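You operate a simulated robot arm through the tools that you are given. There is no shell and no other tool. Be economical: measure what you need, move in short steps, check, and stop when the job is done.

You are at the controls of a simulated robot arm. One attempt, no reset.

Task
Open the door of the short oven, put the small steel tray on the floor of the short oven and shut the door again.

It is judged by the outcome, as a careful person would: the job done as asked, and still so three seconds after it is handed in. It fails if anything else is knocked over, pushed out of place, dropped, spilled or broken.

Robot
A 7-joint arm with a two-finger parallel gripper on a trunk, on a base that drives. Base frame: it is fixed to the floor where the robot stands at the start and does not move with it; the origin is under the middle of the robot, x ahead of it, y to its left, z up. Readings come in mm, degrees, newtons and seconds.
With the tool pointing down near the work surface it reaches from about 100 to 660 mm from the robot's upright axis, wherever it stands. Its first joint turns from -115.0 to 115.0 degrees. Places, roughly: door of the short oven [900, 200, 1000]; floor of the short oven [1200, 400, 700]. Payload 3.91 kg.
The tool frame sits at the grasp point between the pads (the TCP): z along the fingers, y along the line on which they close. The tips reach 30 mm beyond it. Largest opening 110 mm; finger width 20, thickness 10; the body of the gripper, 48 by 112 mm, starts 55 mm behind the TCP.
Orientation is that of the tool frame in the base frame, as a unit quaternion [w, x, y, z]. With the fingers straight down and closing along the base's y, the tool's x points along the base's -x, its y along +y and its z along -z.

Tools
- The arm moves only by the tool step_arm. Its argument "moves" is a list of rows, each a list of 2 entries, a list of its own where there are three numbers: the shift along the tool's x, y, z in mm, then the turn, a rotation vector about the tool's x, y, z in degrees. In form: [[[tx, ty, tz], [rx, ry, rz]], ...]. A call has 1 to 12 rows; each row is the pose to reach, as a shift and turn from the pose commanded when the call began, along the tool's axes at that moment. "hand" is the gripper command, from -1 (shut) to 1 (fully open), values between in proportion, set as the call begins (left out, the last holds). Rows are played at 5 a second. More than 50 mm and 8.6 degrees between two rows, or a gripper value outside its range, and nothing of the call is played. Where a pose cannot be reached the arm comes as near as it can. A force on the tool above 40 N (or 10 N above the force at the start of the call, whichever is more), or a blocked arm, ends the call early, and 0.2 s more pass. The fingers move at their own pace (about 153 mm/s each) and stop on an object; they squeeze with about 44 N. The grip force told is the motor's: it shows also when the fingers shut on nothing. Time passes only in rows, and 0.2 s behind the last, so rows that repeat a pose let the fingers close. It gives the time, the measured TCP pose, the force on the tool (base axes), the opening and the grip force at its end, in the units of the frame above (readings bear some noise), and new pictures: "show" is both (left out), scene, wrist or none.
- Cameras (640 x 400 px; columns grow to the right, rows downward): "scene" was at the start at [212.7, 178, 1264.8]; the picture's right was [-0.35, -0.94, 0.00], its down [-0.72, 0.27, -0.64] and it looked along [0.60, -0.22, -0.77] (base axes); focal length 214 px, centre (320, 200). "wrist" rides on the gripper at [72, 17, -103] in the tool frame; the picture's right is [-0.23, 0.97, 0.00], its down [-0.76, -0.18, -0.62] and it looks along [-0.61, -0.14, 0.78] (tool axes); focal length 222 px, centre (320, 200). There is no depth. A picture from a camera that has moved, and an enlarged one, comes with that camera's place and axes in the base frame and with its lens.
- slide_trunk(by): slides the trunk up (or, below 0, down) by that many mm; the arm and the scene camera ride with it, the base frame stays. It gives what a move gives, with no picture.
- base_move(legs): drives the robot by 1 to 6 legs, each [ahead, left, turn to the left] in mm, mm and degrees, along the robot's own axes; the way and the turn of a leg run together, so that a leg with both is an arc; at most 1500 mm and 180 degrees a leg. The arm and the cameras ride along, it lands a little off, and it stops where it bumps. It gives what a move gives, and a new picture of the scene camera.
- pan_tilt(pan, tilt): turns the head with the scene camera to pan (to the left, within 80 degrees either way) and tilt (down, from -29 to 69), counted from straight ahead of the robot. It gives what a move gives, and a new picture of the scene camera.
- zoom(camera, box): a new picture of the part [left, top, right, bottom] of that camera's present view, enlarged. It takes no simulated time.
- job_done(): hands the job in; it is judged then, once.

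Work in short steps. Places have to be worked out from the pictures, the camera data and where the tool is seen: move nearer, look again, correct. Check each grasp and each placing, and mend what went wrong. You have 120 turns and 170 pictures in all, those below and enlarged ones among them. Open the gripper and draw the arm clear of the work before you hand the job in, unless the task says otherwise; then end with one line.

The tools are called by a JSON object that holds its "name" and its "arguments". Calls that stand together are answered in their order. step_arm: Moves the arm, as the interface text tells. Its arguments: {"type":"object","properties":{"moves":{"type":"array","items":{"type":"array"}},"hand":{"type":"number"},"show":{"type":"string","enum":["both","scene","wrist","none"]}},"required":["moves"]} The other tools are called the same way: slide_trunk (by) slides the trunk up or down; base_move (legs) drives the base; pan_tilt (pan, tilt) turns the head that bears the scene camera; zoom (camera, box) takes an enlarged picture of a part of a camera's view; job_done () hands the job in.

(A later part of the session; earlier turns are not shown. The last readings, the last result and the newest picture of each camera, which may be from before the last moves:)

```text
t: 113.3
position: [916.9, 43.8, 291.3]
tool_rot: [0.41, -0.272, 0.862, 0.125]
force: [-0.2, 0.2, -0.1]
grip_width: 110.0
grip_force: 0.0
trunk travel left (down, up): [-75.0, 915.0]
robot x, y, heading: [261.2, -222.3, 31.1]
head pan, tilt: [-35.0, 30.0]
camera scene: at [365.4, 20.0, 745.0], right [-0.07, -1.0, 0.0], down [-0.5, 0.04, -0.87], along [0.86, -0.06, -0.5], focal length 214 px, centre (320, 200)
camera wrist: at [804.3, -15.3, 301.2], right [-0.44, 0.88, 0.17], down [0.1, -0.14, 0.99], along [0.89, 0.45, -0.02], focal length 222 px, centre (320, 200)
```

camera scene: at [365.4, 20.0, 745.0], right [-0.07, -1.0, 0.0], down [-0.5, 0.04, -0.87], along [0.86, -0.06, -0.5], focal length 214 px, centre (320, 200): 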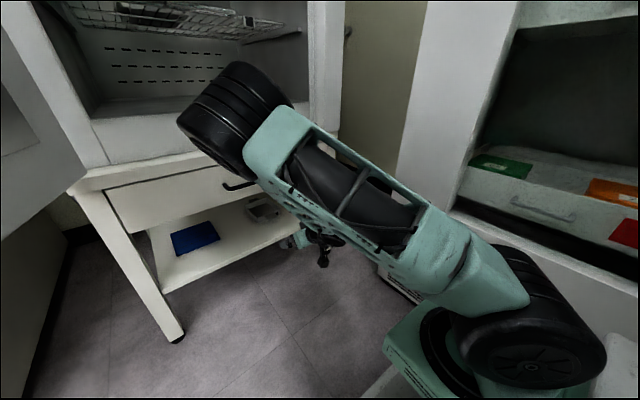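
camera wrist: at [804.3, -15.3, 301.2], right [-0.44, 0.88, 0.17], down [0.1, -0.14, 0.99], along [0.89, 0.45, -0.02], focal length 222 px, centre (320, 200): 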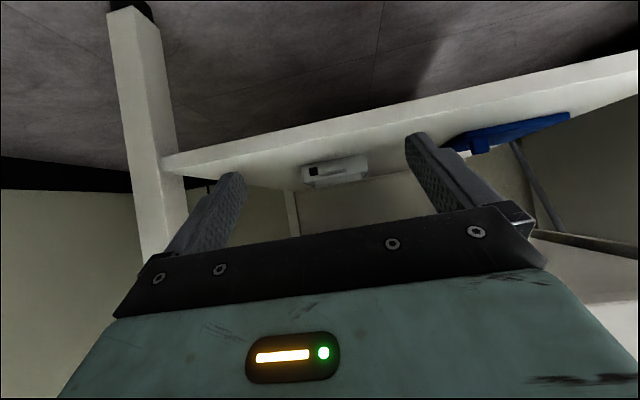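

The elbow swings forward when folded; safer to back up, stretch the arm in free space, and then approach with the base. Back 180 and extend 180.

{"name": "base_move", "arguments": {"legs": [[-180, 0, 0]]}}

{"name": "step_arm", "arguments": {"moves": [[[-22, 0, 28], [0, 0, 0]], [[-44, 0, 56], [0, 0, 0]], [[-66, 0, 84], [0, 0, 0]], [[-88, 0, 112], [0, 0, 0]], [[-110, 0, 140], [0, 0, 0]]]}}

```text
t: 114.9
position: [759.2, -48.3, 292.2]
tool_rot: [0.41, -0.272, 0.861, 0.126]
force: [0.4, 0.5, 0.2]
grip_width: 110.1
grip_force: 0.1
trunk travel left (down, up): [-75.0, 915.0]
robot x, y, heading: [103.6, -314.4, 30.9]
head pan, tilt: [-35.0, 30.0]
camera scene: at [208.2, -73.6, 745.0], right [-0.07, -1.0, 0.0], down [-0.5, 0.04, -0.87], along [0.86, -0.06, -0.5], focal length 214 px, centre (320, 200)
```

scene: 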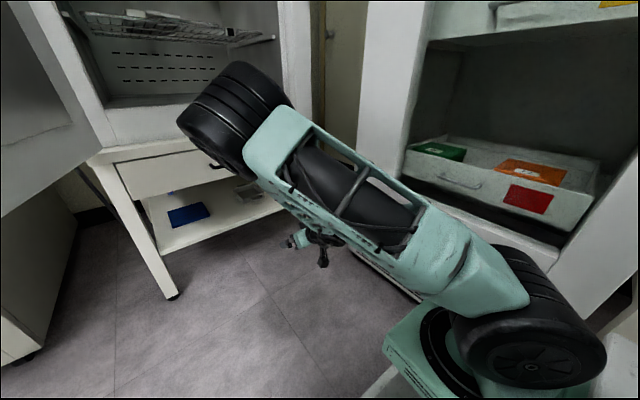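

```text
t: 116.1
position: [907.2, 52.9, 289.1]
tool_rot: [0.41, -0.273, 0.861, 0.125]
force: [-0.4, -1.0, -0.1]
grip_width: 109.9
grip_force: 0.1
trunk travel left (down, up): [-75.0, 915.0]
robot x, y, heading: [100.0, -313.9, 31.1]
head pan, tilt: [-35.0, 30.0]
camera scene: at [208.2, -73.6, 745.0], right [-0.07, -1.0, 0.0], down [-0.5, 0.04, -0.87], along [0.86, -0.06, -0.5], focal length 214 px, centre (320, 200)
camera wrist: at [795.2, -6.5, 298.0], right [-0.44, 0.88, 0.17], down [0.1, -0.14, 0.99], along [0.89, 0.45, -0.02], focal length 222 px, centre (320, 200)
```

scene: 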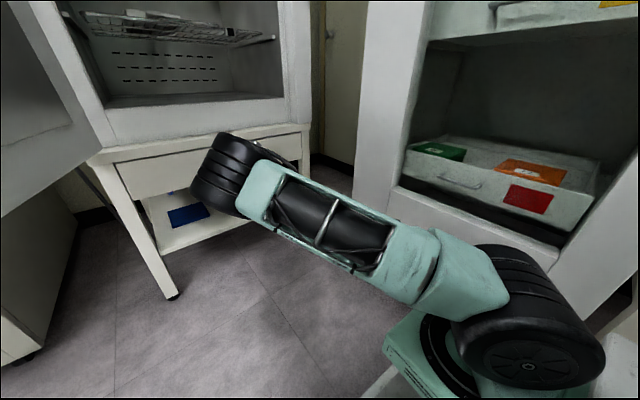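
wrist: 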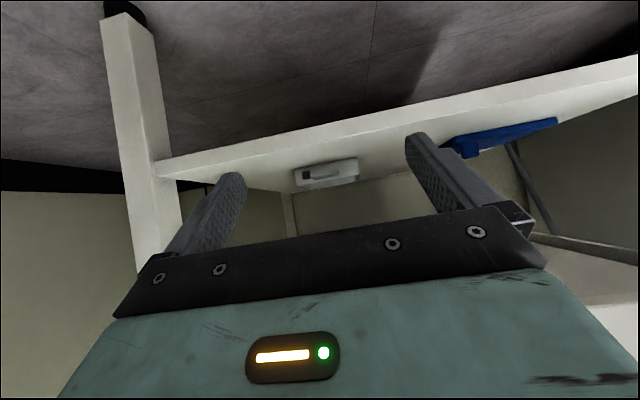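

I need to know where the elbow is; a view from another head angle gives parallax.

{"name": "pan_tilt", "arguments": {"pan": 15, "tilt": 30}}

{"name": "pan_tilt", "arguments": {"pan": -75, "tilt": 30}}

```text
t: 117.2
position: [907.3, 53.0, 289.4]
tool_rot: [0.41, -0.273, 0.861, 0.126]
force: [-0.8, -0.6, 0.1]
grip_width: 110.1
grip_force: 0.1
trunk travel left (down, up): [-75.0, 915.0]
robot x, y, heading: [106.1, -313.2, 30.9]
head pan, tilt: [15.0, 30.0]
camera scene: at [180.9, -2.3, 745.0], right [0.72, -0.7, 0.0], down [-0.35, -0.36, -0.87], along [0.6, 0.62, -0.5], focal length 214 px, centre (320, 200)
```

scene: 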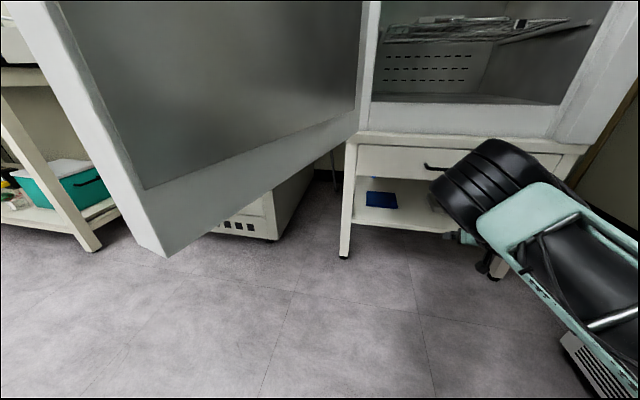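

```text
t: 118.9
position: [908.2, 52.5, 289.8]
tool_rot: [0.409, -0.273, 0.862, 0.125]
force: [-0.5, 0.7, -0.8]
grip_width: 110.0
grip_force: 0.1
trunk travel left (down, up): [-75.0, 915.0]
robot x, y, heading: [100.8, -315.8, 30.9]
head pan, tilt: [-75.0, 30.0]
camera scene: at [183.1, -130.1, 745.0], right [-0.69, -0.72, 0.0], down [-0.36, 0.35, -0.87], along [0.62, -0.6, -0.5], focal length 214 px, centre (320, 200)
```

scene: 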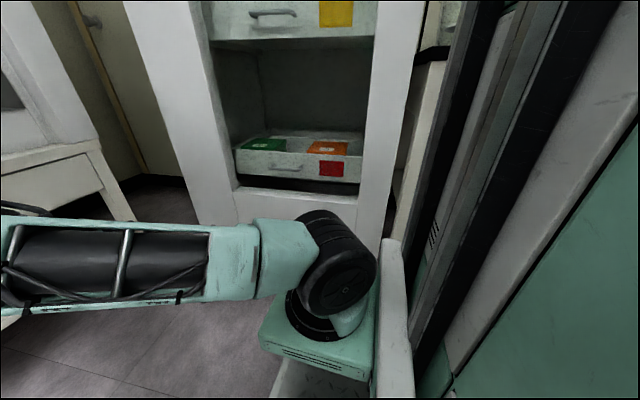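

The elbow is at about [450, 26, 640], far from oven and door – fine. Approach by base 130 mm.

{"name": "pan_tilt", "arguments": {"pan": -10, "tilt": 30}}

{"name": "base_move", "arguments": {"legs": [[130, 0, 0]]}}

{"name": "step_arm", "arguments": {"moves": [[[6, -4, 5], [0, 0, 0]], [[12, -8, 10], [0, 0, 0]]], "show": "wrist"}}

```text
t: 120.2
position: [907.6, 52.1, 288.7]
tool_rot: [0.41, -0.272, 0.862, 0.125]
force: [-0.9, 0.1, 0.2]
grip_width: 110.0
grip_force: 0.1
trunk travel left (down, up): [-75.0, 915.0]
robot x, y, heading: [107.0, -316.9, 30.9]
head pan, tilt: [-10.0, 30.0]
camera scene: at [202.5, -35.0, 745.0], right [0.36, -0.93, 0.0], down [-0.47, -0.18, -0.87], along [0.81, 0.31, -0.5], focal length 214 px, centre (320, 200)
```

scene: 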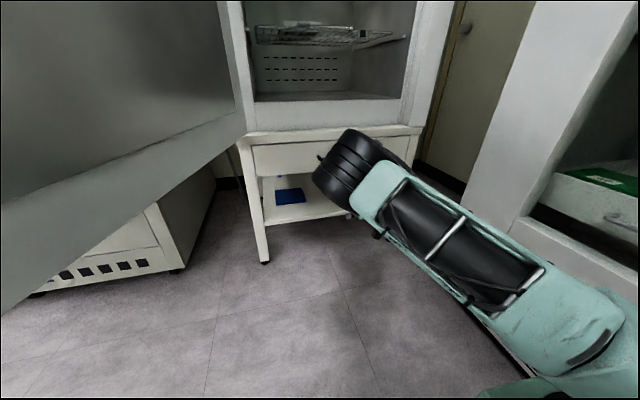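

```text
t: 121.5
position: [1020.5, 119.9, 288.7]
tool_rot: [0.409, -0.272, 0.862, 0.125]
force: [0.4, -0.6, 0.7]
grip_width: 110.4
grip_force: 0.0
trunk travel left (down, up): [-75.0, 915.0]
robot x, y, heading: [210.6, -247.4, 31.1]
head pan, tilt: [-10.0, 30.0]
camera scene: at [315.1, 32.5, 745.0], right [0.36, -0.93, 0.0], down [-0.47, -0.18, -0.87], along [0.81, 0.31, -0.5], focal length 214 px, centre (320, 200)
```

scene: 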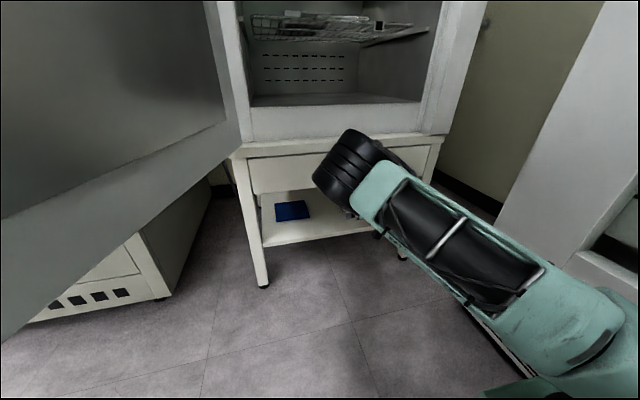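

```text
t: 122.1
position: [1024.6, 112.8, 274.0]
tool_rot: [0.41, -0.272, 0.861, 0.125]
force: [0.7, -0.4, 0.0]
grip_width: 110.1
grip_force: 0.0
trunk travel left (down, up): [-75.0, 915.0]
robot x, y, heading: [217.0, -247.4, 30.8]
head pan, tilt: [-10.0, 30.0]
camera wrist: at [911.7, 53.5, 282.8], right [-0.44, 0.88, 0.17], down [0.1, -0.14, 0.99], along [0.89, 0.45, -0.02], focal length 222 px, centre (320, 200)
```

wrist: 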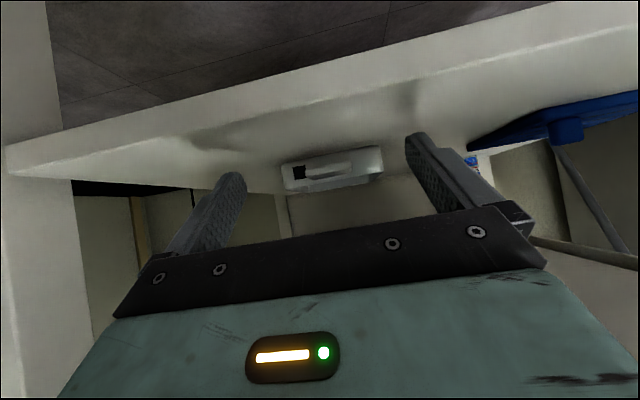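

Zoom on the wrist view to see the tab exactly.

{"name": "zoom", "arguments": {"camera": "wrist", "box": [240, 110, 440, 235]}}

```text
3.20 times, centred on (340, 172) of wrist
camera zoom: at [911.7, 53.5, 282.8], right [-0.44, 0.88, 0.17], down [0.1, -0.14, 0.99], along [0.89, 0.45, -0.02], focal length 711 px, centre (256, 288)
```

zoom: 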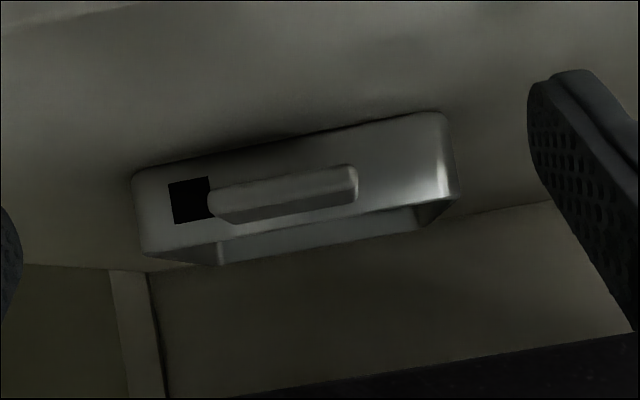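

Refined: shelf z≈230, tab front edge at depth 981, z≈255, lateral 488, about 42 mm wide. TCP is already laterally aligned; advance so the open fingers straddle the tab.

{"name": "step_arm", "arguments": {"moves": [[[-10, 0, 17], [0, 0, 0]], [[-19, 0, 34], [0, 0, 0]], [[-28, 0, 51], [0, 0, 0]], [[-37, 0, 66], [0, 0, 0]]], "show": "wrist"}}

```text
t: 123.1
position: [1085.6, 156.6, 260.1]
tool_rot: [0.41, -0.272, 0.861, 0.126]
force: [-0.6, -0.9, -0.3]
grip_width: 109.8
grip_force: 0.1
trunk travel left (down, up): [-75.0, 915.0]
robot x, y, heading: [216.7, -245.6, 31.0]
head pan, tilt: [-10.0, 30.0]
camera wrist: at [973.3, 96.6, 268.6], right [-0.44, 0.88, 0.17], down [0.1, -0.14, 0.99], along [0.89, 0.45, -0.02], focal length 222 px, centre (320, 200)
```

wrist: 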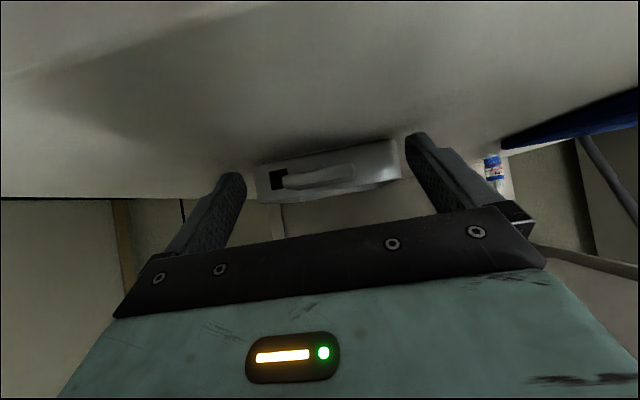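

Geometry agrees: the tab lies between the fingers. Close on it.

{"name": "step_arm", "arguments": {"moves": [[[0, 0, 0], [0, 0, 0]], [[0, 0, 0], [0, 0, 0]], [[0, 0, 0], [0, 0, 0]]], "hand": -1, "show": "wrist"}}

```text
t: 123.9
position: [1085.7, 155.6, 259.8]
tool_rot: [0.41, -0.272, 0.862, 0.126]
force: [0.3, 0.3, -0.4]
grip_width: 43.6
grip_force: 44.4
trunk travel left (down, up): [-75.0, 915.0]
robot x, y, heading: [220.6, -249.6, 30.7]
head pan, tilt: [-10.0, 30.0]
camera wrist: at [973.2, 96.4, 268.5], right [-0.44, 0.88, 0.17], down [0.1, -0.14, 0.99], along [0.89, 0.45, -0.02], focal length 222 px, centre (320, 200)
```

wrist: 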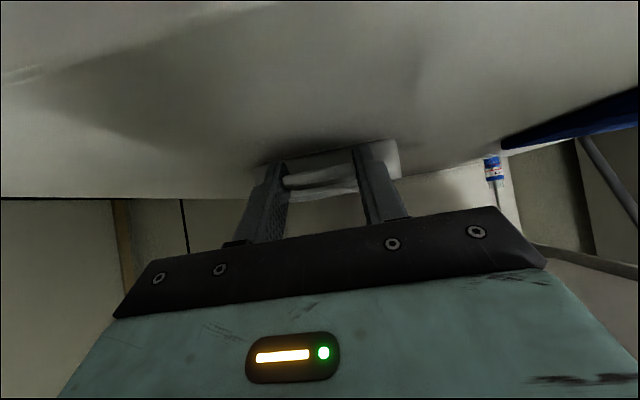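

Tab firmly held (43.6 mm). Try lifting 15 mm gently and check if the tray stays level.

{"name": "step_arm", "arguments": {"moves": [[[-4, 0, -3.2], [0, 0, 0]], [[-8, 0, -6.3], [0, 0, 0]], [[-12, 0, -9.5], [0, 0, 0]], [[-12, 0, -9.5], [0, 0, 0]]], "show": "wrist"}}

{"name": "zoom", "arguments": {"camera": "wrist", "box": [220, 110, 440, 247]}}

```text
t: 124.9
position: [1085.4, 155.8, 275.1]
tool_rot: [0.409, -0.272, 0.862, 0.124]
force: [-0.4, 0.3, -1.8]
grip_width: 43.4
grip_force: 44.1
trunk travel left (down, up): [-75.0, 915.0]
robot x, y, heading: [214.5, -249.1, 31.1]
head pan, tilt: [-10.0, 30.0]
camera wrist: at [973.3, 96.7, 283.8], right [-0.44, 0.88, 0.17], down [0.1, -0.14, 0.99], along [0.89, 0.45, -0.02], focal length 222 px, centre (320, 200)
```

wrist: 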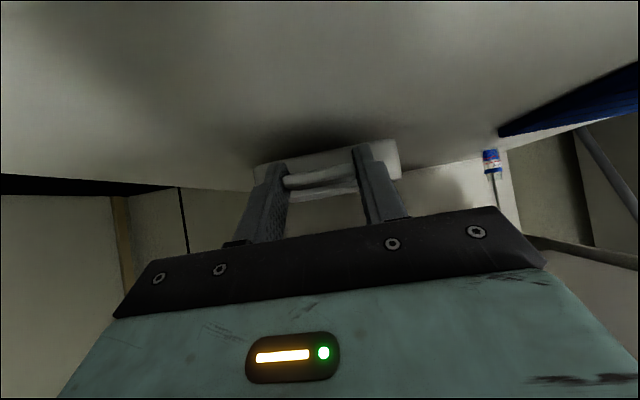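

```text
2.91 times, centred on (330, 178) of wrist
camera zoom: at [973.3, 96.7, 283.8], right [-0.44, 0.88, 0.17], down [0.1, -0.14, 0.99], along [0.89, 0.45, -0.02], focal length 646 px, centre (291, 262)
```

zoom: 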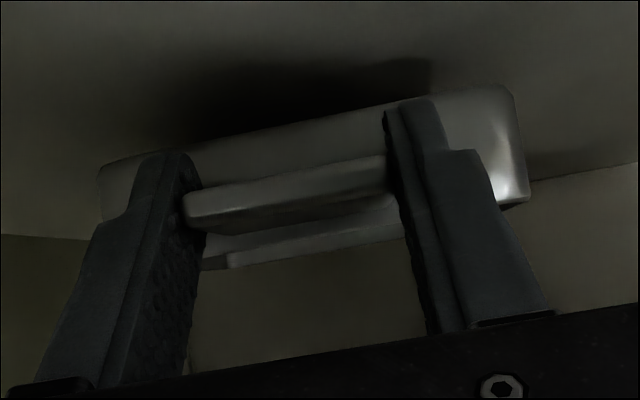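

Lifted cleanly and level, ~2 N. Lift a bit more and back the base out.

{"name": "step_arm", "arguments": {"moves": [[[-8, 0, -6.3], [0, 0, 0]], [[-15, 0, -12.6], [0, 0, 0]]], "show": "none"}}

{"name": "base_move", "arguments": {"legs": [[-180, 0, 0], [-180, 0, 0]]}}

{"name": "slide_trunk", "arguments": {"by": 240}}

{"name": "slide_trunk", "arguments": {"by": 240}}

{"name": "pan_tilt", "arguments": {"pan": -5, "tilt": 35}}

```text
t: 125.5
position: [1086.3, 155.8, 294.4]
tool_rot: [0.409, -0.272, 0.862, 0.125]
force: [0.1, -0.6, -1.9]
grip_width: 43.5
grip_force: 44.4
trunk travel left (down, up): [-75.0, 915.0]
robot x, y, heading: [217.0, -248.1, 31.2]
head pan, tilt: [-10.0, 30.0]
```

```text
t: 128.1
position: [781.6, -28.5, 294.6]
tool_rot: [0.41, -0.272, 0.861, 0.126]
force: [0.5, -0.5, -1.9]
grip_width: 43.3
grip_force: 43.9
trunk travel left (down, up): [-75.0, 915.0]
robot x, y, heading: [-92.4, -431.3, 31.2]
head pan, tilt: [-10.0, 30.0]
camera scene: at [10.5, -150.9, 745.0], right [0.36, -0.93, 0.0], down [-0.47, -0.18, -0.87], along [0.81, 0.31, -0.5], focal length 214 px, centre (320, 200)
```

scene: 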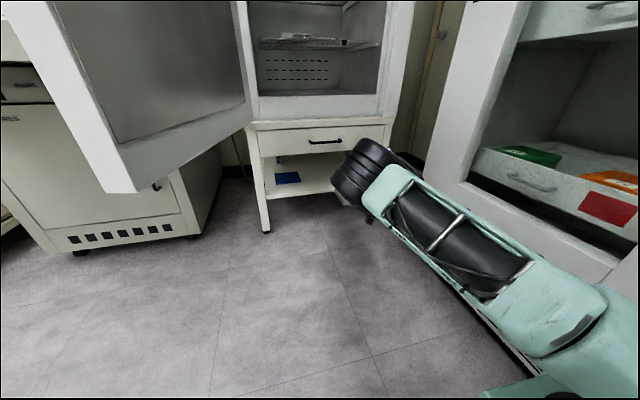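

```text
t: 130.6
position: [780.9, -28.6, 533.7]
tool_rot: [0.41, -0.272, 0.862, 0.125]
force: [-0.2, 0.1, -2.0]
grip_width: 43.3
grip_force: 44.1
trunk travel left (down, up): [-315.0, 675.0]
robot x, y, heading: [-90.7, -433.0, 30.9]
head pan, tilt: [-10.0, 30.0]
```

```text
t: 133.1
position: [781.5, -28.9, 772.7]
tool_rot: [0.41, -0.272, 0.862, 0.125]
force: [-0.5, 0.6, -1.7]
grip_width: 43.7
grip_force: 44.2
trunk travel left (down, up): [-555.0, 435.0]
robot x, y, heading: [-87.4, -430.7, 30.6]
head pan, tilt: [-10.0, 30.0]
```

```text
t: 133.8
position: [782.4, -28.0, 774.0]
tool_rot: [0.41, -0.272, 0.862, 0.125]
force: [0.0, -0.2, -1.3]
grip_width: 43.5
grip_force: 43.9
trunk travel left (down, up): [-555.0, 435.0]
robot x, y, heading: [-90.1, -430.1, 30.9]
head pan, tilt: [-5.0, 35.0]
camera scene: at [5.3, -144.7, 1217.2], right [0.44, -0.9, 0.0], down [-0.52, -0.25, -0.82], along [0.74, 0.36, -0.57], focal length 214 px, centre (320, 200)
```

scene: 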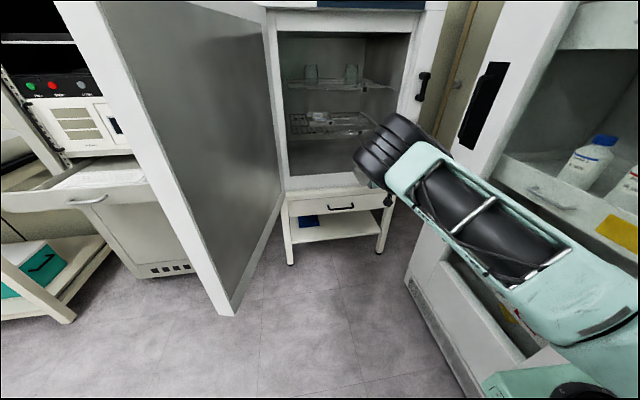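

Tray held at z≈743 (bottom), floor ≈700. Drive ahead toward the opening, first 200 mm plus a small left shift, and check with the wrist camera.

{"name": "base_move", "arguments": {"legs": [[200, 30, 0]]}}

{"name": "step_arm", "arguments": {"moves": [[[0, 0, 0], [0, 0, 0]]], "show": "wrist"}}

```text
t: 135.4
position: [935.7, 95.1, 774.8]
tool_rot: [0.41, -0.271, 0.862, 0.125]
force: [0.0, 0.6, -1.3]
grip_width: 43.7
grip_force: 44.4
trunk travel left (down, up): [-555.0, 435.0]
robot x, y, heading: [64.5, -305.6, 30.6]
head pan, tilt: [-5.0, 35.0]
camera scene: at [159.5, -18.2, 1217.2], right [0.43, -0.9, 0.0], down [-0.52, -0.25, -0.82], along [0.74, 0.35, -0.57], focal length 214 px, centre (320, 200)
```

scene: 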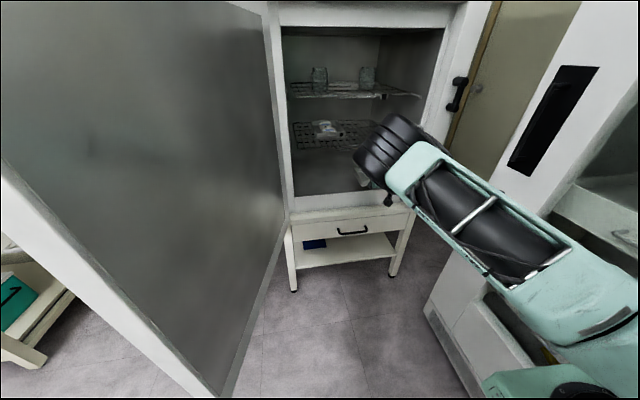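

```text
t: 135.8
position: [936.0, 94.5, 773.4]
tool_rot: [0.41, -0.271, 0.862, 0.124]
force: [-0.3, 0.7, -0.3]
grip_width: 43.5
grip_force: 43.8
trunk travel left (down, up): [-555.0, 435.0]
robot x, y, heading: [66.8, -303.5, 30.5]
head pan, tilt: [-5.0, 35.0]
camera wrist: at [823.5, 35.6, 782.6], right [-0.43, 0.88, 0.17], down [0.1, -0.14, 0.99], along [0.9, 0.45, -0.02], focal length 222 px, centre (320, 200)
```

wrist: 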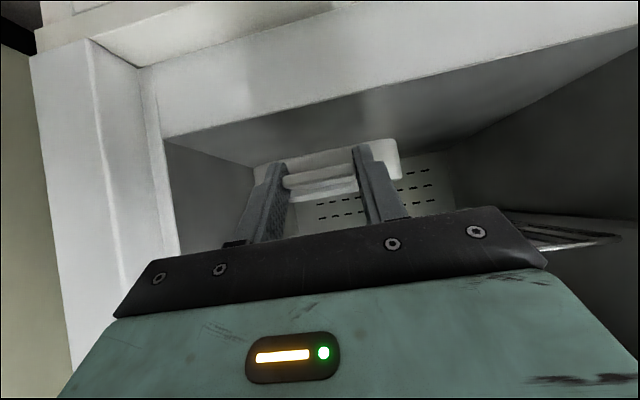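

Sill appears at z≈690–700 with the tray ~45 mm above. Drive in 150 mm.

{"name": "base_move", "arguments": {"legs": [[150, 0, 0]]}}

{"name": "step_arm", "arguments": {"moves": [[[0, 0, 0], [0, 0, 0]]], "show": "wrist"}}

```text
t: 137.1
position: [1064.6, 172.0, 774.6]
tool_rot: [0.41, -0.27, 0.862, 0.124]
force: [0.5, -0.3, -1.9]
grip_width: 43.5
grip_force: 44.1
trunk travel left (down, up): [-555.0, 435.0]
robot x, y, heading: [189.9, -231.1, 30.4]
head pan, tilt: [-5.0, 35.0]
camera scene: at [287.0, 57.5, 1217.2], right [0.43, -0.9, 0.0], down [-0.52, -0.25, -0.82], along [0.74, 0.35, -0.57], focal length 214 px, centre (320, 200)
```

scene: 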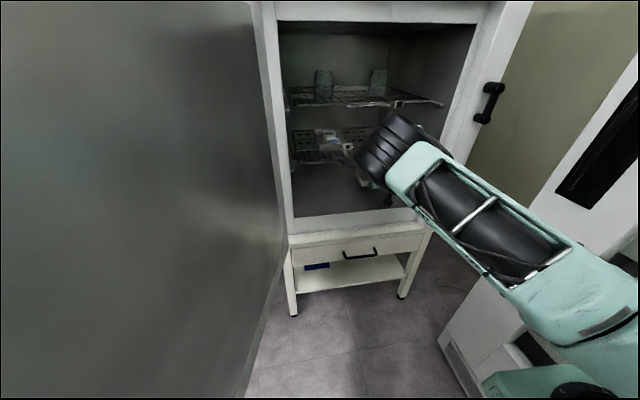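

```text
t: 137.5
position: [1063.5, 171.2, 773.9]
tool_rot: [0.409, -0.27, 0.862, 0.125]
force: [-0.2, -0.2, -0.9]
grip_width: 43.8
grip_force: 44.4
trunk travel left (down, up): [-555.0, 435.0]
robot x, y, heading: [189.7, -228.9, 30.6]
head pan, tilt: [-5.0, 35.0]
camera wrist: at [950.9, 112.1, 782.5], right [-0.44, 0.88, 0.17], down [0.1, -0.14, 0.99], along [0.89, 0.45, -0.02], focal length 222 px, centre (320, 200)
```

wrist: 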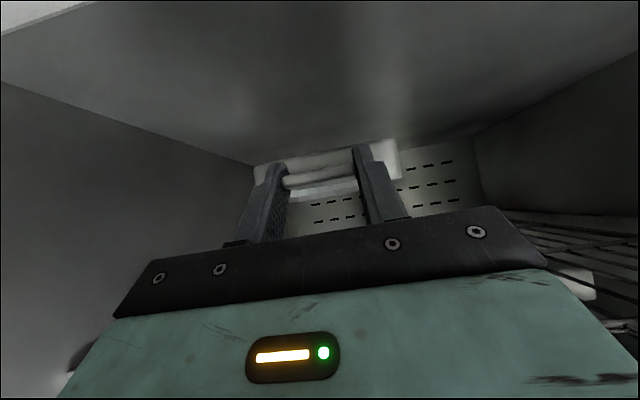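

Inside, TCP at depth 974. Lower gently to the floor, in small rows.

{"name": "step_arm", "arguments": {"moves": [[[7.7, 0, 6.3], [0, 0, 0]], [[15.5, 0, 12.7], [0, 0, 0]], [[23.2, 0, 19], [0, 0, 0]], [[27, 0, 22.2], [0, 0, 0]]], "show": "wrist"}}

{"name": "zoom", "arguments": {"camera": "wrist", "box": [220, 90, 440, 227]}}

```text
t: 138.5
position: [1063.4, 171.1, 738.9]
tool_rot: [0.41, -0.271, 0.862, 0.125]
force: [0.6, 0.0, -1.0]
grip_width: 43.7
grip_force: 43.6
trunk travel left (down, up): [-555.0, 435.0]
robot x, y, heading: [188.4, -228.1, 30.5]
head pan, tilt: [-5.0, 35.0]
camera wrist: at [951.1, 112.3, 748.3], right [-0.44, 0.88, 0.17], down [0.1, -0.14, 0.99], along [0.89, 0.45, -0.02], focal length 222 px, centre (320, 200)
```

wrist: 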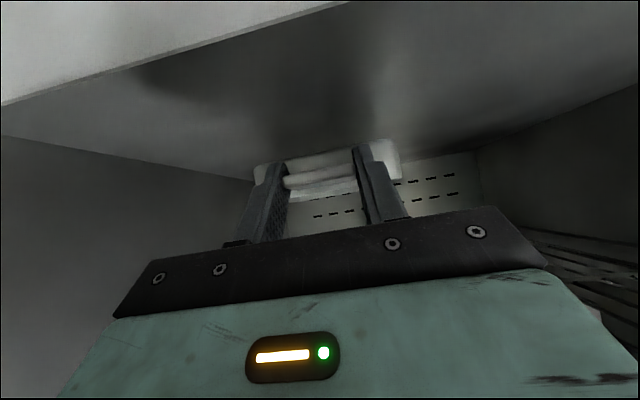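

```text
2.91 times, centred on (330, 158) of wrist
camera zoom: at [951.1, 112.3, 748.3], right [-0.44, 0.88, 0.17], down [0.1, -0.14, 0.99], along [0.89, 0.45, -0.02], focal length 646 px, centre (291, 321)
```

zoom: 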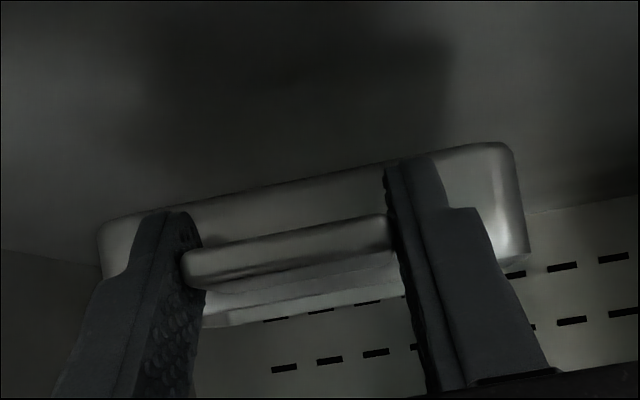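

Not yet touching. Lower in 3 mm increments.

{"name": "step_arm", "arguments": {"moves": [[[2.3, 0, 1.9], [0, 0, 0]], [[4.6, 0, 3.8], [0, 0, 0]], [[7, 0, 5.7], [0, 0, 0]], [[7, 0, 5.7], [0, 0, 0]]], "show": "none"}}

{"name": "step_arm", "arguments": {"moves": [[[2.3, 0, 1.9], [0, 0, 0]], [[4.6, 0, 3.8], [0, 0, 0]], [[4.6, 0, 3.8], [0, 0, 0]]], "show": "none"}}

```text
t: 139.5
position: [1064.3, 171.3, 729.6]
tool_rot: [0.41, -0.271, 0.862, 0.124]
force: [-0.3, 0.0, -1.1]
grip_width: 43.3
grip_force: 44.5
trunk travel left (down, up): [-555.0, 435.0]
robot x, y, heading: [189.9, -228.5, 30.7]
head pan, tilt: [-5.0, 35.0]
```

```text
t: 140.3
position: [1063.8, 172.0, 724.1]
tool_rot: [0.41, -0.27, 0.862, 0.124]
force: [-0.1, 0.0, -1.4]
grip_width: 43.7
grip_force: 44.3
trunk travel left (down, up): [-555.0, 435.0]
robot x, y, heading: [190.6, -228.7, 30.4]
head pan, tilt: [-5.0, 35.0]
```

No contact yet (bottom ≈694). Continue in 2 mm increments.

{"name": "step_arm", "arguments": {"moves": [[[1.6, 0, 1.3], [0, 0, 0]], [[3.1, 0, 2.5], [0, 0, 0]], [[3.1, 0, 2.5], [0, 0, 0]]], "show": "none"}}

{"name": "step_arm", "arguments": {"moves": [[[1.6, 0, 1.3], [0, 0, 0]], [[3.1, 0, 2.5], [0, 0, 0]], [[3.1, 0, 2.5], [0, 0, 0]]], "show": "wrist"}}

{"name": "zoom", "arguments": {"camera": "wrist", "box": [220, 90, 440, 227]}}

```text
t: 141.1
position: [1065.4, 170.5, 719.8]
tool_rot: [0.41, -0.27, 0.862, 0.125]
force: [-0.3, 0.6, -1.8]
grip_width: 43.4
grip_force: 43.9
trunk travel left (down, up): [-555.0, 435.0]
robot x, y, heading: [190.6, -234.8, 30.6]
head pan, tilt: [-5.0, 35.0]
```

```text
t: 141.9
position: [1064.2, 172.0, 716.5]
tool_rot: [0.41, -0.271, 0.862, 0.124]
force: [-0.6, 0.1, -0.7]
grip_width: 43.4
grip_force: 43.7
trunk travel left (down, up): [-555.0, 435.0]
robot x, y, heading: [189.0, -229.0, 30.5]
head pan, tilt: [-5.0, 35.0]
camera wrist: at [951.2, 112.3, 725.4], right [-0.44, 0.88, 0.17], down [0.1, -0.14, 0.99], along [0.89, 0.45, -0.02], focal length 222 px, centre (320, 200)
```

wrist: 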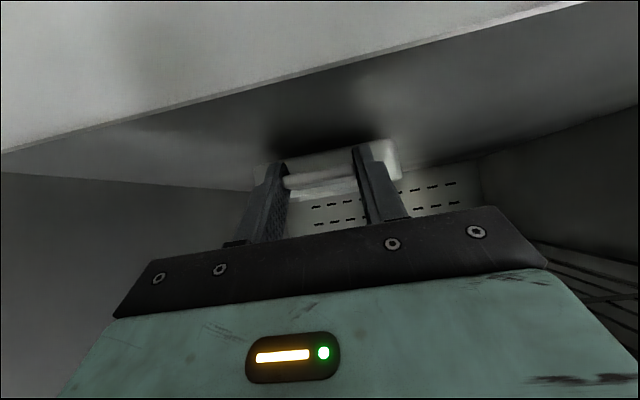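

```text
2.91 times, centred on (330, 158) of wrist
camera zoom: at [951.2, 112.3, 725.4], right [-0.44, 0.88, 0.17], down [0.1, -0.14, 0.99], along [0.89, 0.45, -0.02], focal length 646 px, centre (291, 321)
```

zoom: 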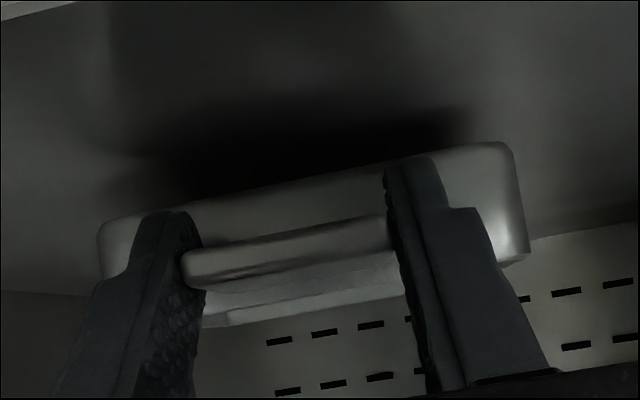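

The shadow closes in but still no contact; continue in small steps.

{"name": "step_arm", "arguments": {"moves": [[[1.6, 0, 1.3], [0, 0, 0]], [[3.1, 0, 2.5], [0, 0, 0]], [[3.1, 0, 2.5], [0, 0, 0]]], "show": "none"}}

{"name": "step_arm", "arguments": {"moves": [[[1.6, 0, 1.3], [0, 0, 0]], [[3.1, 0, 2.5], [0, 0, 0]], [[3.1, 0, 2.5], [0, 0, 0]]], "show": "none"}}

{"name": "step_arm", "arguments": {"moves": [[[1.6, 0, 1.3], [0, 0, 0]], [[3.1, 0, 2.5], [0, 0, 0]], [[3.1, 0, 2.5], [0, 0, 0]]], "show": "wrist"}}

```text
t: 142.7
position: [1063.8, 171.6, 711.4]
tool_rot: [0.41, -0.27, 0.862, 0.124]
force: [0.2, -0.1, -1.6]
grip_width: 43.6
grip_force: 44.1
trunk travel left (down, up): [-555.0, 435.0]
robot x, y, heading: [188.4, -230.5, 30.7]
head pan, tilt: [-5.0, 35.0]
```

```text
t: 143.5
position: [1064.1, 172.1, 709.2]
tool_rot: [0.409, -0.271, 0.862, 0.125]
force: [-0.5, 0.1, -1.0]
grip_width: 43.5
grip_force: 43.8
trunk travel left (down, up): [-555.0, 435.0]
robot x, y, heading: [187.7, -229.1, 30.5]
head pan, tilt: [-5.0, 35.0]
```

```text
t: 144.3
position: [1063.8, 170.5, 706.3]
tool_rot: [0.41, -0.271, 0.862, 0.125]
force: [0.4, 0.3, 1.0]
grip_width: 43.3
grip_force: 44.3
trunk travel left (down, up): [-555.0, 435.0]
robot x, y, heading: [188.4, -229.0, 30.7]
head pan, tilt: [-5.0, 35.0]
camera wrist: at [951.1, 111.7, 713.9], right [-0.44, 0.88, 0.17], down [0.1, -0.14, 0.99], along [0.89, 0.45, -0.02], focal length 222 px, centre (320, 200)
```

wrist: 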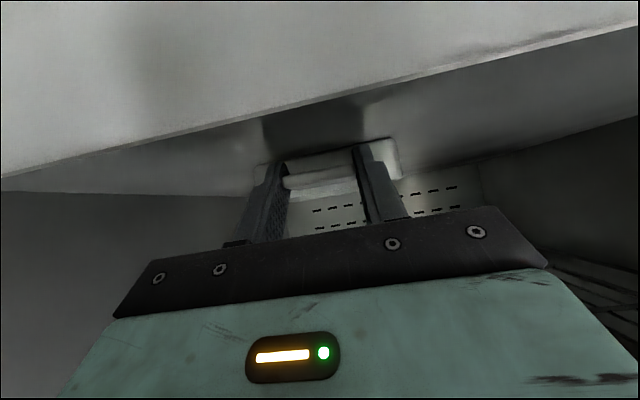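

Force turned positive (+1 N): the tray is touching. One more 1.5 mm to confirm.

{"name": "step_arm", "arguments": {"moves": [[[1.2, 0, 1], [0, 0, 0]], [[1.2, 0, 1], [0, 0, 0]], [[1.2, 0, 1], [0, 0, 0]]], "show": "wrist"}}

{"name": "zoom", "arguments": {"camera": "wrist", "box": [220, 90, 440, 227]}}

```text
t: 145.1
position: [1064.2, 170.8, 705.2]
tool_rot: [0.411, -0.27, 0.862, 0.125]
force: [1.1, 1.3, 13.3]
grip_width: 43.5
grip_force: 43.4
trunk travel left (down, up): [-555.0, 435.0]
robot x, y, heading: [193.3, -228.4, 31.2]
head pan, tilt: [-5.0, 35.0]
camera wrist: at [951.1, 111.6, 713.1], right [-0.44, 0.88, 0.17], down [0.09, -0.14, 0.99], along [0.89, 0.45, -0.02], focal length 222 px, centre (320, 200)
```

wrist: 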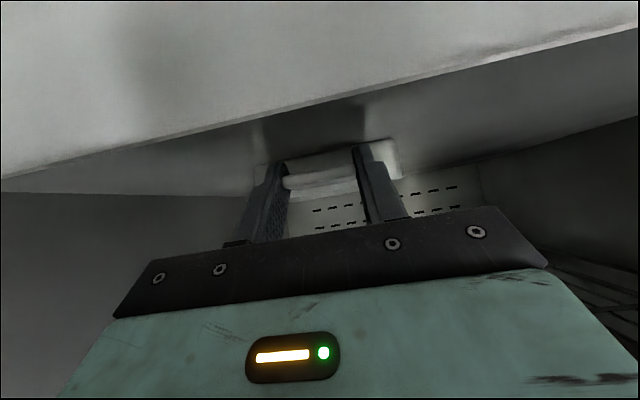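

```text
2.91 times, centred on (330, 158) of wrist
camera zoom: at [951.1, 111.6, 713.1], right [-0.44, 0.88, 0.17], down [0.09, -0.14, 0.99], along [0.89, 0.45, -0.02], focal length 646 px, centre (291, 321)
```

zoom: 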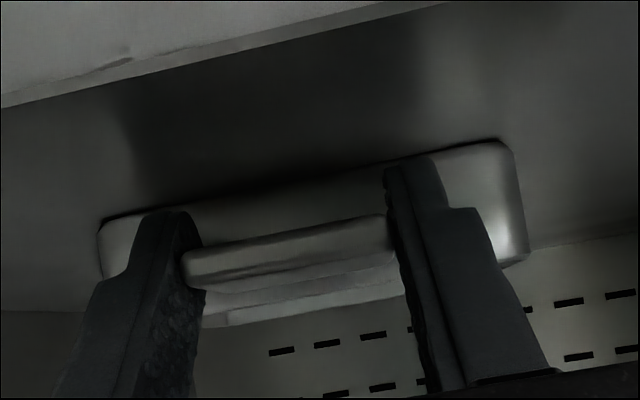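

The tray rests on the floor (13 N). Ease 1 mm, open, then lift the hand and withdraw.

{"name": "step_arm", "arguments": {"moves": [[[-0.8, 0, -0.6], [0, 0, 0]], [[-0.8, 0, -0.6], [0, 0, 0]], [[-0.8, 0, -0.6], [0, 0, 0]]], "hand": 0.5, "show": "none"}}

{"name": "step_arm", "arguments": {"moves": [[[-6, 0, -8], [0, 0, 0]], [[-14, 0, -16], [0, 0, 0]], [[-22, 0, -26], [0, 0, 0]]], "show": "wrist"}}

```text
t: 145.9
position: [1062.1, 172.3, 703.0]
tool_rot: [0.41, -0.271, 0.862, 0.125]
force: [-0.4, -0.4, -0.4]
grip_width: 82.3
grip_force: 0.0
trunk travel left (down, up): [-555.0, 435.0]
robot x, y, heading: [186.3, -230.8, 30.5]
head pan, tilt: [-5.0, 35.0]
```

```text
t: 146.7
position: [1057.5, 168.2, 736.6]
tool_rot: [0.41, -0.271, 0.862, 0.125]
force: [0.1, 0.0, -0.3]
grip_width: 82.5
grip_force: 0.1
trunk travel left (down, up): [-555.0, 435.0]
robot x, y, heading: [193.7, -231.2, 30.8]
head pan, tilt: [-5.0, 35.0]
camera wrist: at [944.8, 108.4, 745.6], right [-0.44, 0.88, 0.17], down [0.1, -0.14, 0.99], along [0.89, 0.45, -0.02], focal length 222 px, centre (320, 200)
```

wrist: 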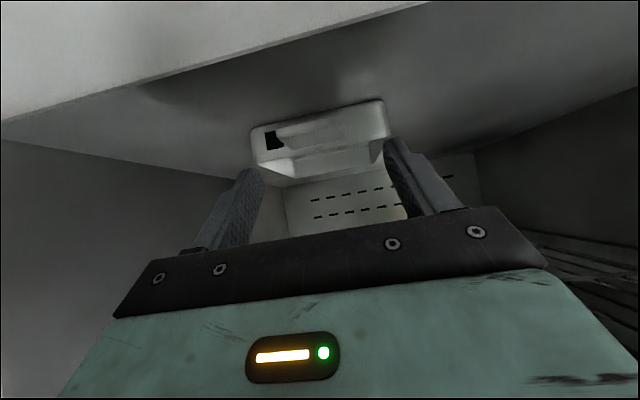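

The tray sits flat on the floor. Withdraw: back out of the oven, well clear of the door's tip.

{"name": "base_move", "arguments": {"legs": [[-450, 0, 0], [-450, 0, 0]]}}

{"name": "zoom", "arguments": {"camera": "scene", "box": [220, 40, 460, 190]}}

```text
t: 151.8
position: [285.6, -287.5, 737.3]
tool_rot: [0.41, -0.271, 0.862, 0.124]
force: [-0.2, -0.1, -0.7]
grip_width: 82.6
grip_force: 0.0
trunk travel left (down, up): [-555.0, 435.0]
robot x, y, heading: [-581.6, -683.0, 30.8]
head pan, tilt: [-5.0, 35.0]
camera scene: at [-484.8, -399.4, 1217.2], right [0.44, -0.9, 0.0], down [-0.52, -0.25, -0.82], along [0.74, 0.36, -0.57], focal length 214 px, centre (320, 200)
```

scene: 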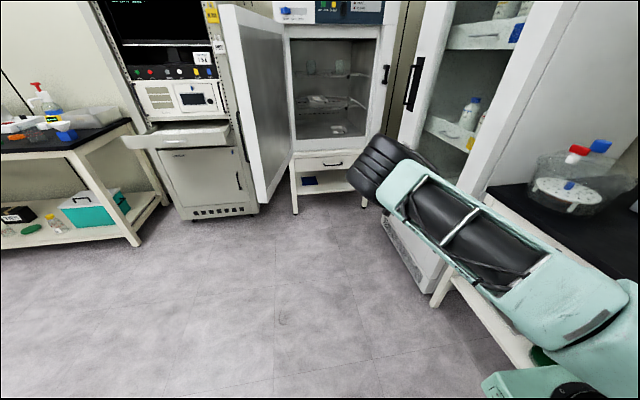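

```text
2.67 times, centred on (340, 115) of scene
camera zoom: at [-484.8, -399.4, 1217.2], right [0.44, -0.9, 0.0], down [-0.52, -0.25, -0.82], along [0.74, 0.36, -0.57], focal length 572 px, centre (267, 427)
```

zoom: 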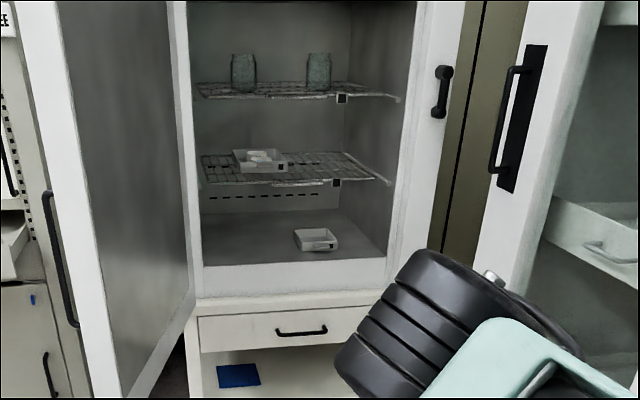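

The tray is in place on the oven floor. Close the gripper and drive left to the outer side of the door.

{"name": "step_arm", "arguments": {"moves": [[[0, 0, 0], [0, 0, 0]], [[0, 0, 0], [0, 0, 0]]], "hand": -1, "show": "none"}}

{"name": "base_move", "arguments": {"legs": [[0, 600, 0]]}}

```text
t: 152.4
position: [286.4, -288.1, 737.2]
tool_rot: [0.41, -0.272, 0.862, 0.126]
force: [-0.9, 0.1, 0.1]
grip_width: 0.0
grip_force: 37.5
trunk travel left (down, up): [-555.0, 435.0]
robot x, y, heading: [-582.6, -684.5, 31.0]
head pan, tilt: [-5.0, 35.0]
```

```text
t: 155.7
position: [-16.2, 219.4, 736.5]
tool_rot: [0.41, -0.271, 0.862, 0.125]
force: [-0.1, 0.1, -0.1]
grip_width: 0.0
grip_force: 38.0
trunk travel left (down, up): [-555.0, 435.0]
robot x, y, heading: [-882.6, -182.3, 30.7]
head pan, tilt: [-5.0, 35.0]
camera scene: at [-786.9, 107.7, 1217.2], right [0.43, -0.9, 0.0], down [-0.52, -0.25, -0.82], along [0.74, 0.36, -0.57], focal length 214 px, centre (320, 200)
```

scene: 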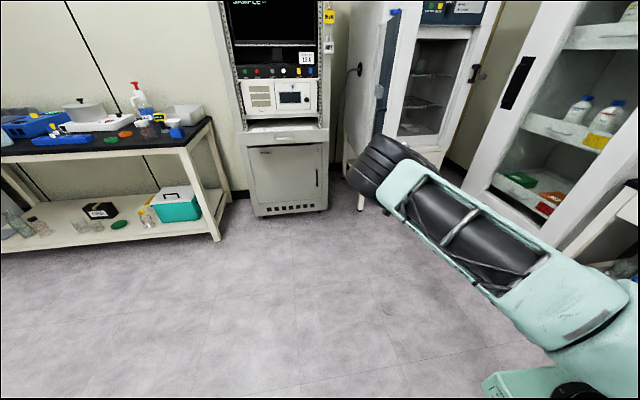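

Lower the trunk ~110 mm so the hand passes below the door handle, then go ahead along the outer side of the door.

{"name": "slide_trunk", "arguments": {"by": -110}}

{"name": "base_move", "arguments": {"legs": [[280, 15, 0]]}}

{"name": "step_arm", "arguments": {"moves": [[[0, 0, 0], [0, 0, 0]]], "show": "wrist"}}

```text
t: 157.1
position: [-16.7, 219.2, 626.8]
tool_rot: [0.409, -0.272, 0.862, 0.125]
force: [0.3, 0.2, -1.0]
grip_width: 0.0
grip_force: 37.6
trunk travel left (down, up): [-445.0, 545.0]
robot x, y, heading: [-882.7, -178.4, 30.8]
head pan, tilt: [-5.0, 35.0]
```

```text
t: 159.1
position: [211.9, 370.8, 626.6]
tool_rot: [0.409, -0.272, 0.862, 0.126]
force: [-0.3, -0.5, -0.4]
grip_width: 0.0
grip_force: 38.2
trunk travel left (down, up): [-445.0, 545.0]
robot x, y, heading: [-654.9, -24.9, 30.6]
head pan, tilt: [-5.0, 35.0]
camera scene: at [-559.2, 260.6, 1107.2], right [0.43, -0.9, 0.0], down [-0.52, -0.25, -0.82], along [0.74, 0.36, -0.57], focal length 214 px, centre (320, 200)
```

scene: 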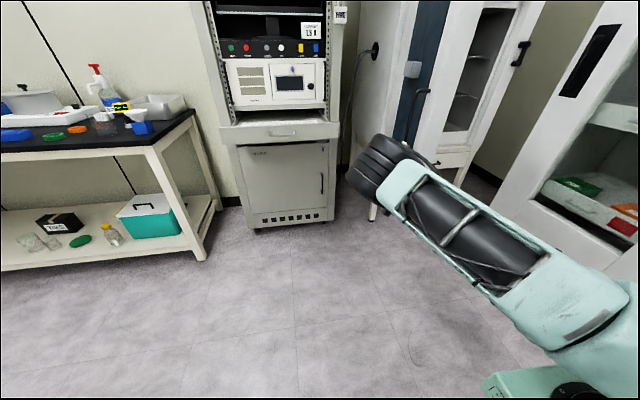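

```text
t: 159.5
position: [212.4, 371.9, 627.7]
tool_rot: [0.41, -0.271, 0.862, 0.125]
force: [0.1, -0.4, 0.1]
grip_width: 0.0
grip_force: 37.4
trunk travel left (down, up): [-445.0, 545.0]
robot x, y, heading: [-658.0, -23.8, 30.9]
head pan, tilt: [-5.0, 35.0]
camera wrist: at [98.7, 312.4, 635.6], right [-0.44, 0.88, 0.17], down [0.1, -0.14, 0.99], along [0.89, 0.45, -0.02], focal length 222 px, centre (320, 200)
```

wrist: 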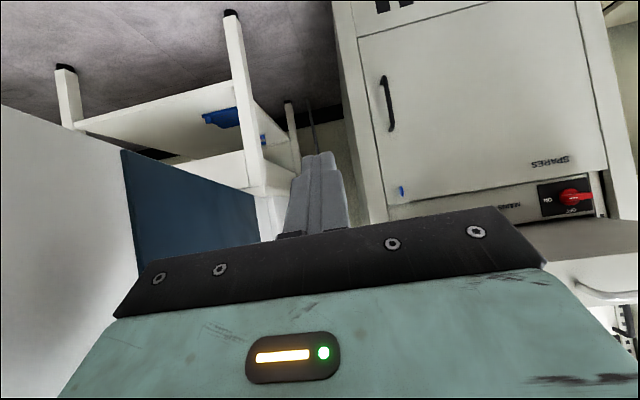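

The hand is on the outer side of the door. Push right to start closing.

{"name": "base_move", "arguments": {"legs": [[0, -100, 0], [0, -100, 0]]}}

{"name": "step_arm", "arguments": {"moves": [[[0, 0, 0], [0, 0, 0]]], "show": "wrist"}}

```text
t: 161.4
position: [316.0, 196.6, 626.3]
tool_rot: [0.41, -0.271, 0.862, 0.124]
force: [-0.3, -0.3, -0.4]
grip_width: 0.0
grip_force: 37.5
trunk travel left (down, up): [-445.0, 545.0]
robot x, y, heading: [-550.2, -198.4, 30.6]
head pan, tilt: [-5.0, 35.0]
camera scene: at [-455.1, 85.6, 1107.2], right [0.43, -0.9, 0.0], down [-0.52, -0.25, -0.82], along [0.74, 0.36, -0.57], focal length 214 px, centre (320, 200)
```

scene: 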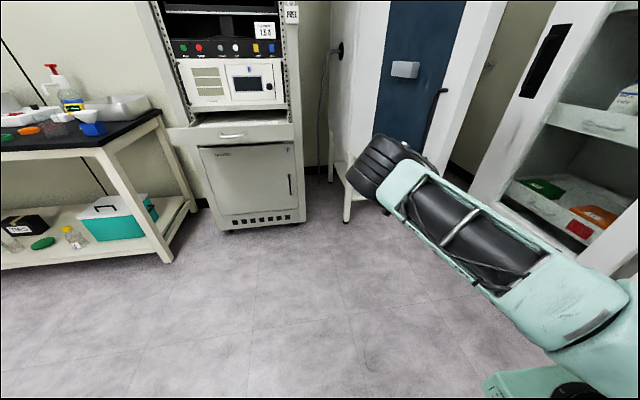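

```text
t: 161.8
position: [315.2, 197.2, 627.1]
tool_rot: [0.409, -0.272, 0.862, 0.126]
force: [0.4, -0.3, -0.2]
grip_width: 0.0
grip_force: 37.2
trunk travel left (down, up): [-445.0, 545.0]
robot x, y, heading: [-553.9, -201.1, 30.7]
head pan, tilt: [-5.0, 35.0]
camera wrist: at [202.8, 137.2, 635.6], right [-0.44, 0.88, 0.17], down [0.1, -0.14, 0.99], along [0.89, 0.45, -0.02], focal length 222 px, centre (320, 200)
```

wrist: 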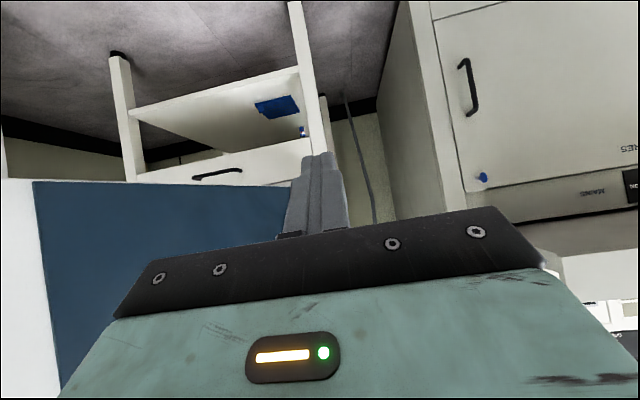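

The door follows (≈75–80° now). Continue along the arc, right and ahead.

{"name": "base_move", "arguments": {"legs": [[20, -85, 0], [25, -80, 0], [45, -70, 0], [48, -68, 0]]}}

{"name": "step_arm", "arguments": {"moves": [[[0, 0, 0], [0, 0, 0]]], "show": "wrist"}}

```text
t: 164.9
position: [589.0, 4.7, 626.4]
tool_rot: [0.41, -0.271, 0.862, 0.125]
force: [-0.5, -1.1, 1.2]
grip_width: 0.0
grip_force: 37.6
trunk travel left (down, up): [-445.0, 545.0]
robot x, y, heading: [-278.8, -395.5, 31.0]
head pan, tilt: [-5.0, 35.0]
camera scene: at [-181.9, -105.7, 1107.2], right [0.43, -0.9, 0.0], down [-0.52, -0.25, -0.82], along [0.74, 0.36, -0.57], focal length 214 px, centre (320, 200)
```

scene: 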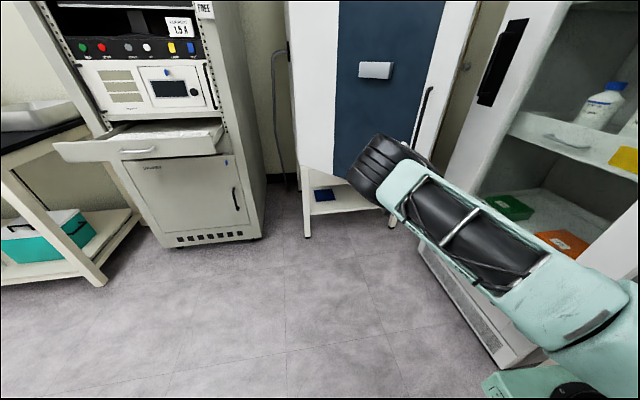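

```text
t: 165.3
position: [588.6, 4.9, 626.6]
tool_rot: [0.41, -0.271, 0.862, 0.124]
force: [-0.6, 0.3, -0.4]
grip_width: 0.0
grip_force: 37.5
trunk travel left (down, up): [-445.0, 545.0]
robot x, y, heading: [-282.5, -390.5, 30.9]
head pan, tilt: [-5.0, 35.0]
camera wrist: at [476.1, -54.3, 635.6], right [-0.44, 0.88, 0.17], down [0.1, -0.14, 0.99], along [0.89, 0.45, -0.02], focal length 222 px, centre (320, 200)
```

wrist: 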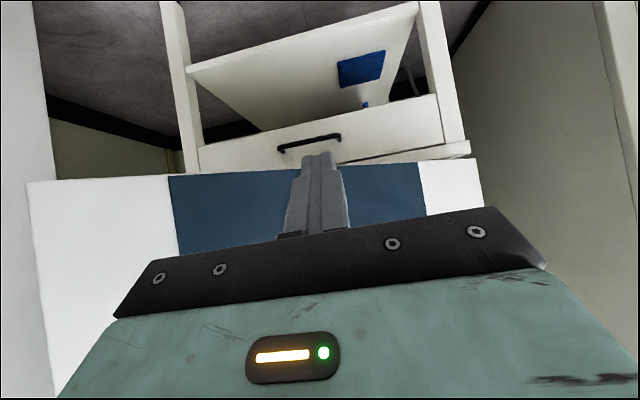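

About 45° left; the fingertips are on the blue panel. Continue on the arc.

{"name": "base_move", "arguments": {"legs": [[66, -55, 0], [68, -45, 0], [78, -28, 0]]}}

{"name": "step_arm", "arguments": {"moves": [[[0, 0, 0], [0, 0, 0]]], "show": "wrist"}}

```text
t: 167.7
position: [836.4, -0.3, 626.9]
tool_rot: [0.41, -0.271, 0.862, 0.126]
force: [-0.9, 0.8, -0.2]
grip_width: 0.0
grip_force: 38.2
trunk travel left (down, up): [-445.0, 545.0]
robot x, y, heading: [-33.0, -397.2, 30.7]
head pan, tilt: [-5.0, 35.0]
camera scene: at [66.2, -109.7, 1107.2], right [0.43, -0.9, 0.0], down [-0.52, -0.25, -0.82], along [0.74, 0.35, -0.57], focal length 214 px, centre (320, 200)
```

scene: 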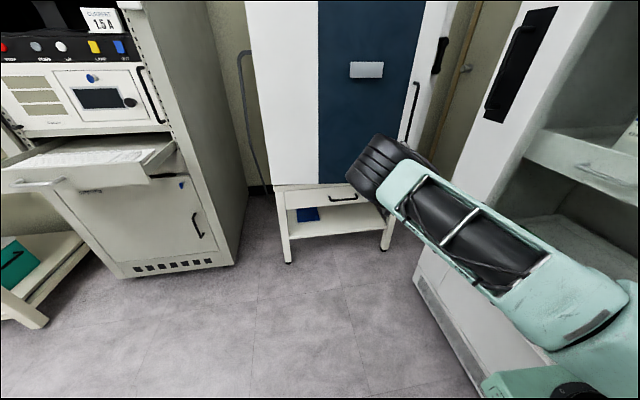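

```text
t: 168.1
position: [835.8, -1.6, 627.3]
tool_rot: [0.41, -0.27, 0.863, 0.123]
force: [0.3, 0.3, 0.2]
grip_width: 0.0
grip_force: 37.5
trunk travel left (down, up): [-445.0, 545.0]
robot x, y, heading: [-34.3, -396.2, 30.5]
head pan, tilt: [-5.0, 35.0]
camera wrist: at [724.2, -59.3, 635.6], right [-0.44, 0.88, 0.17], down [0.1, -0.14, 0.99], along [0.9, 0.45, -0.02], focal length 222 px, centre (320, 200)
```

wrist: 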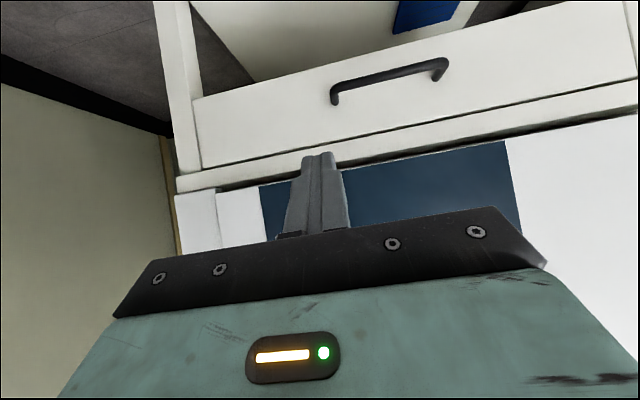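

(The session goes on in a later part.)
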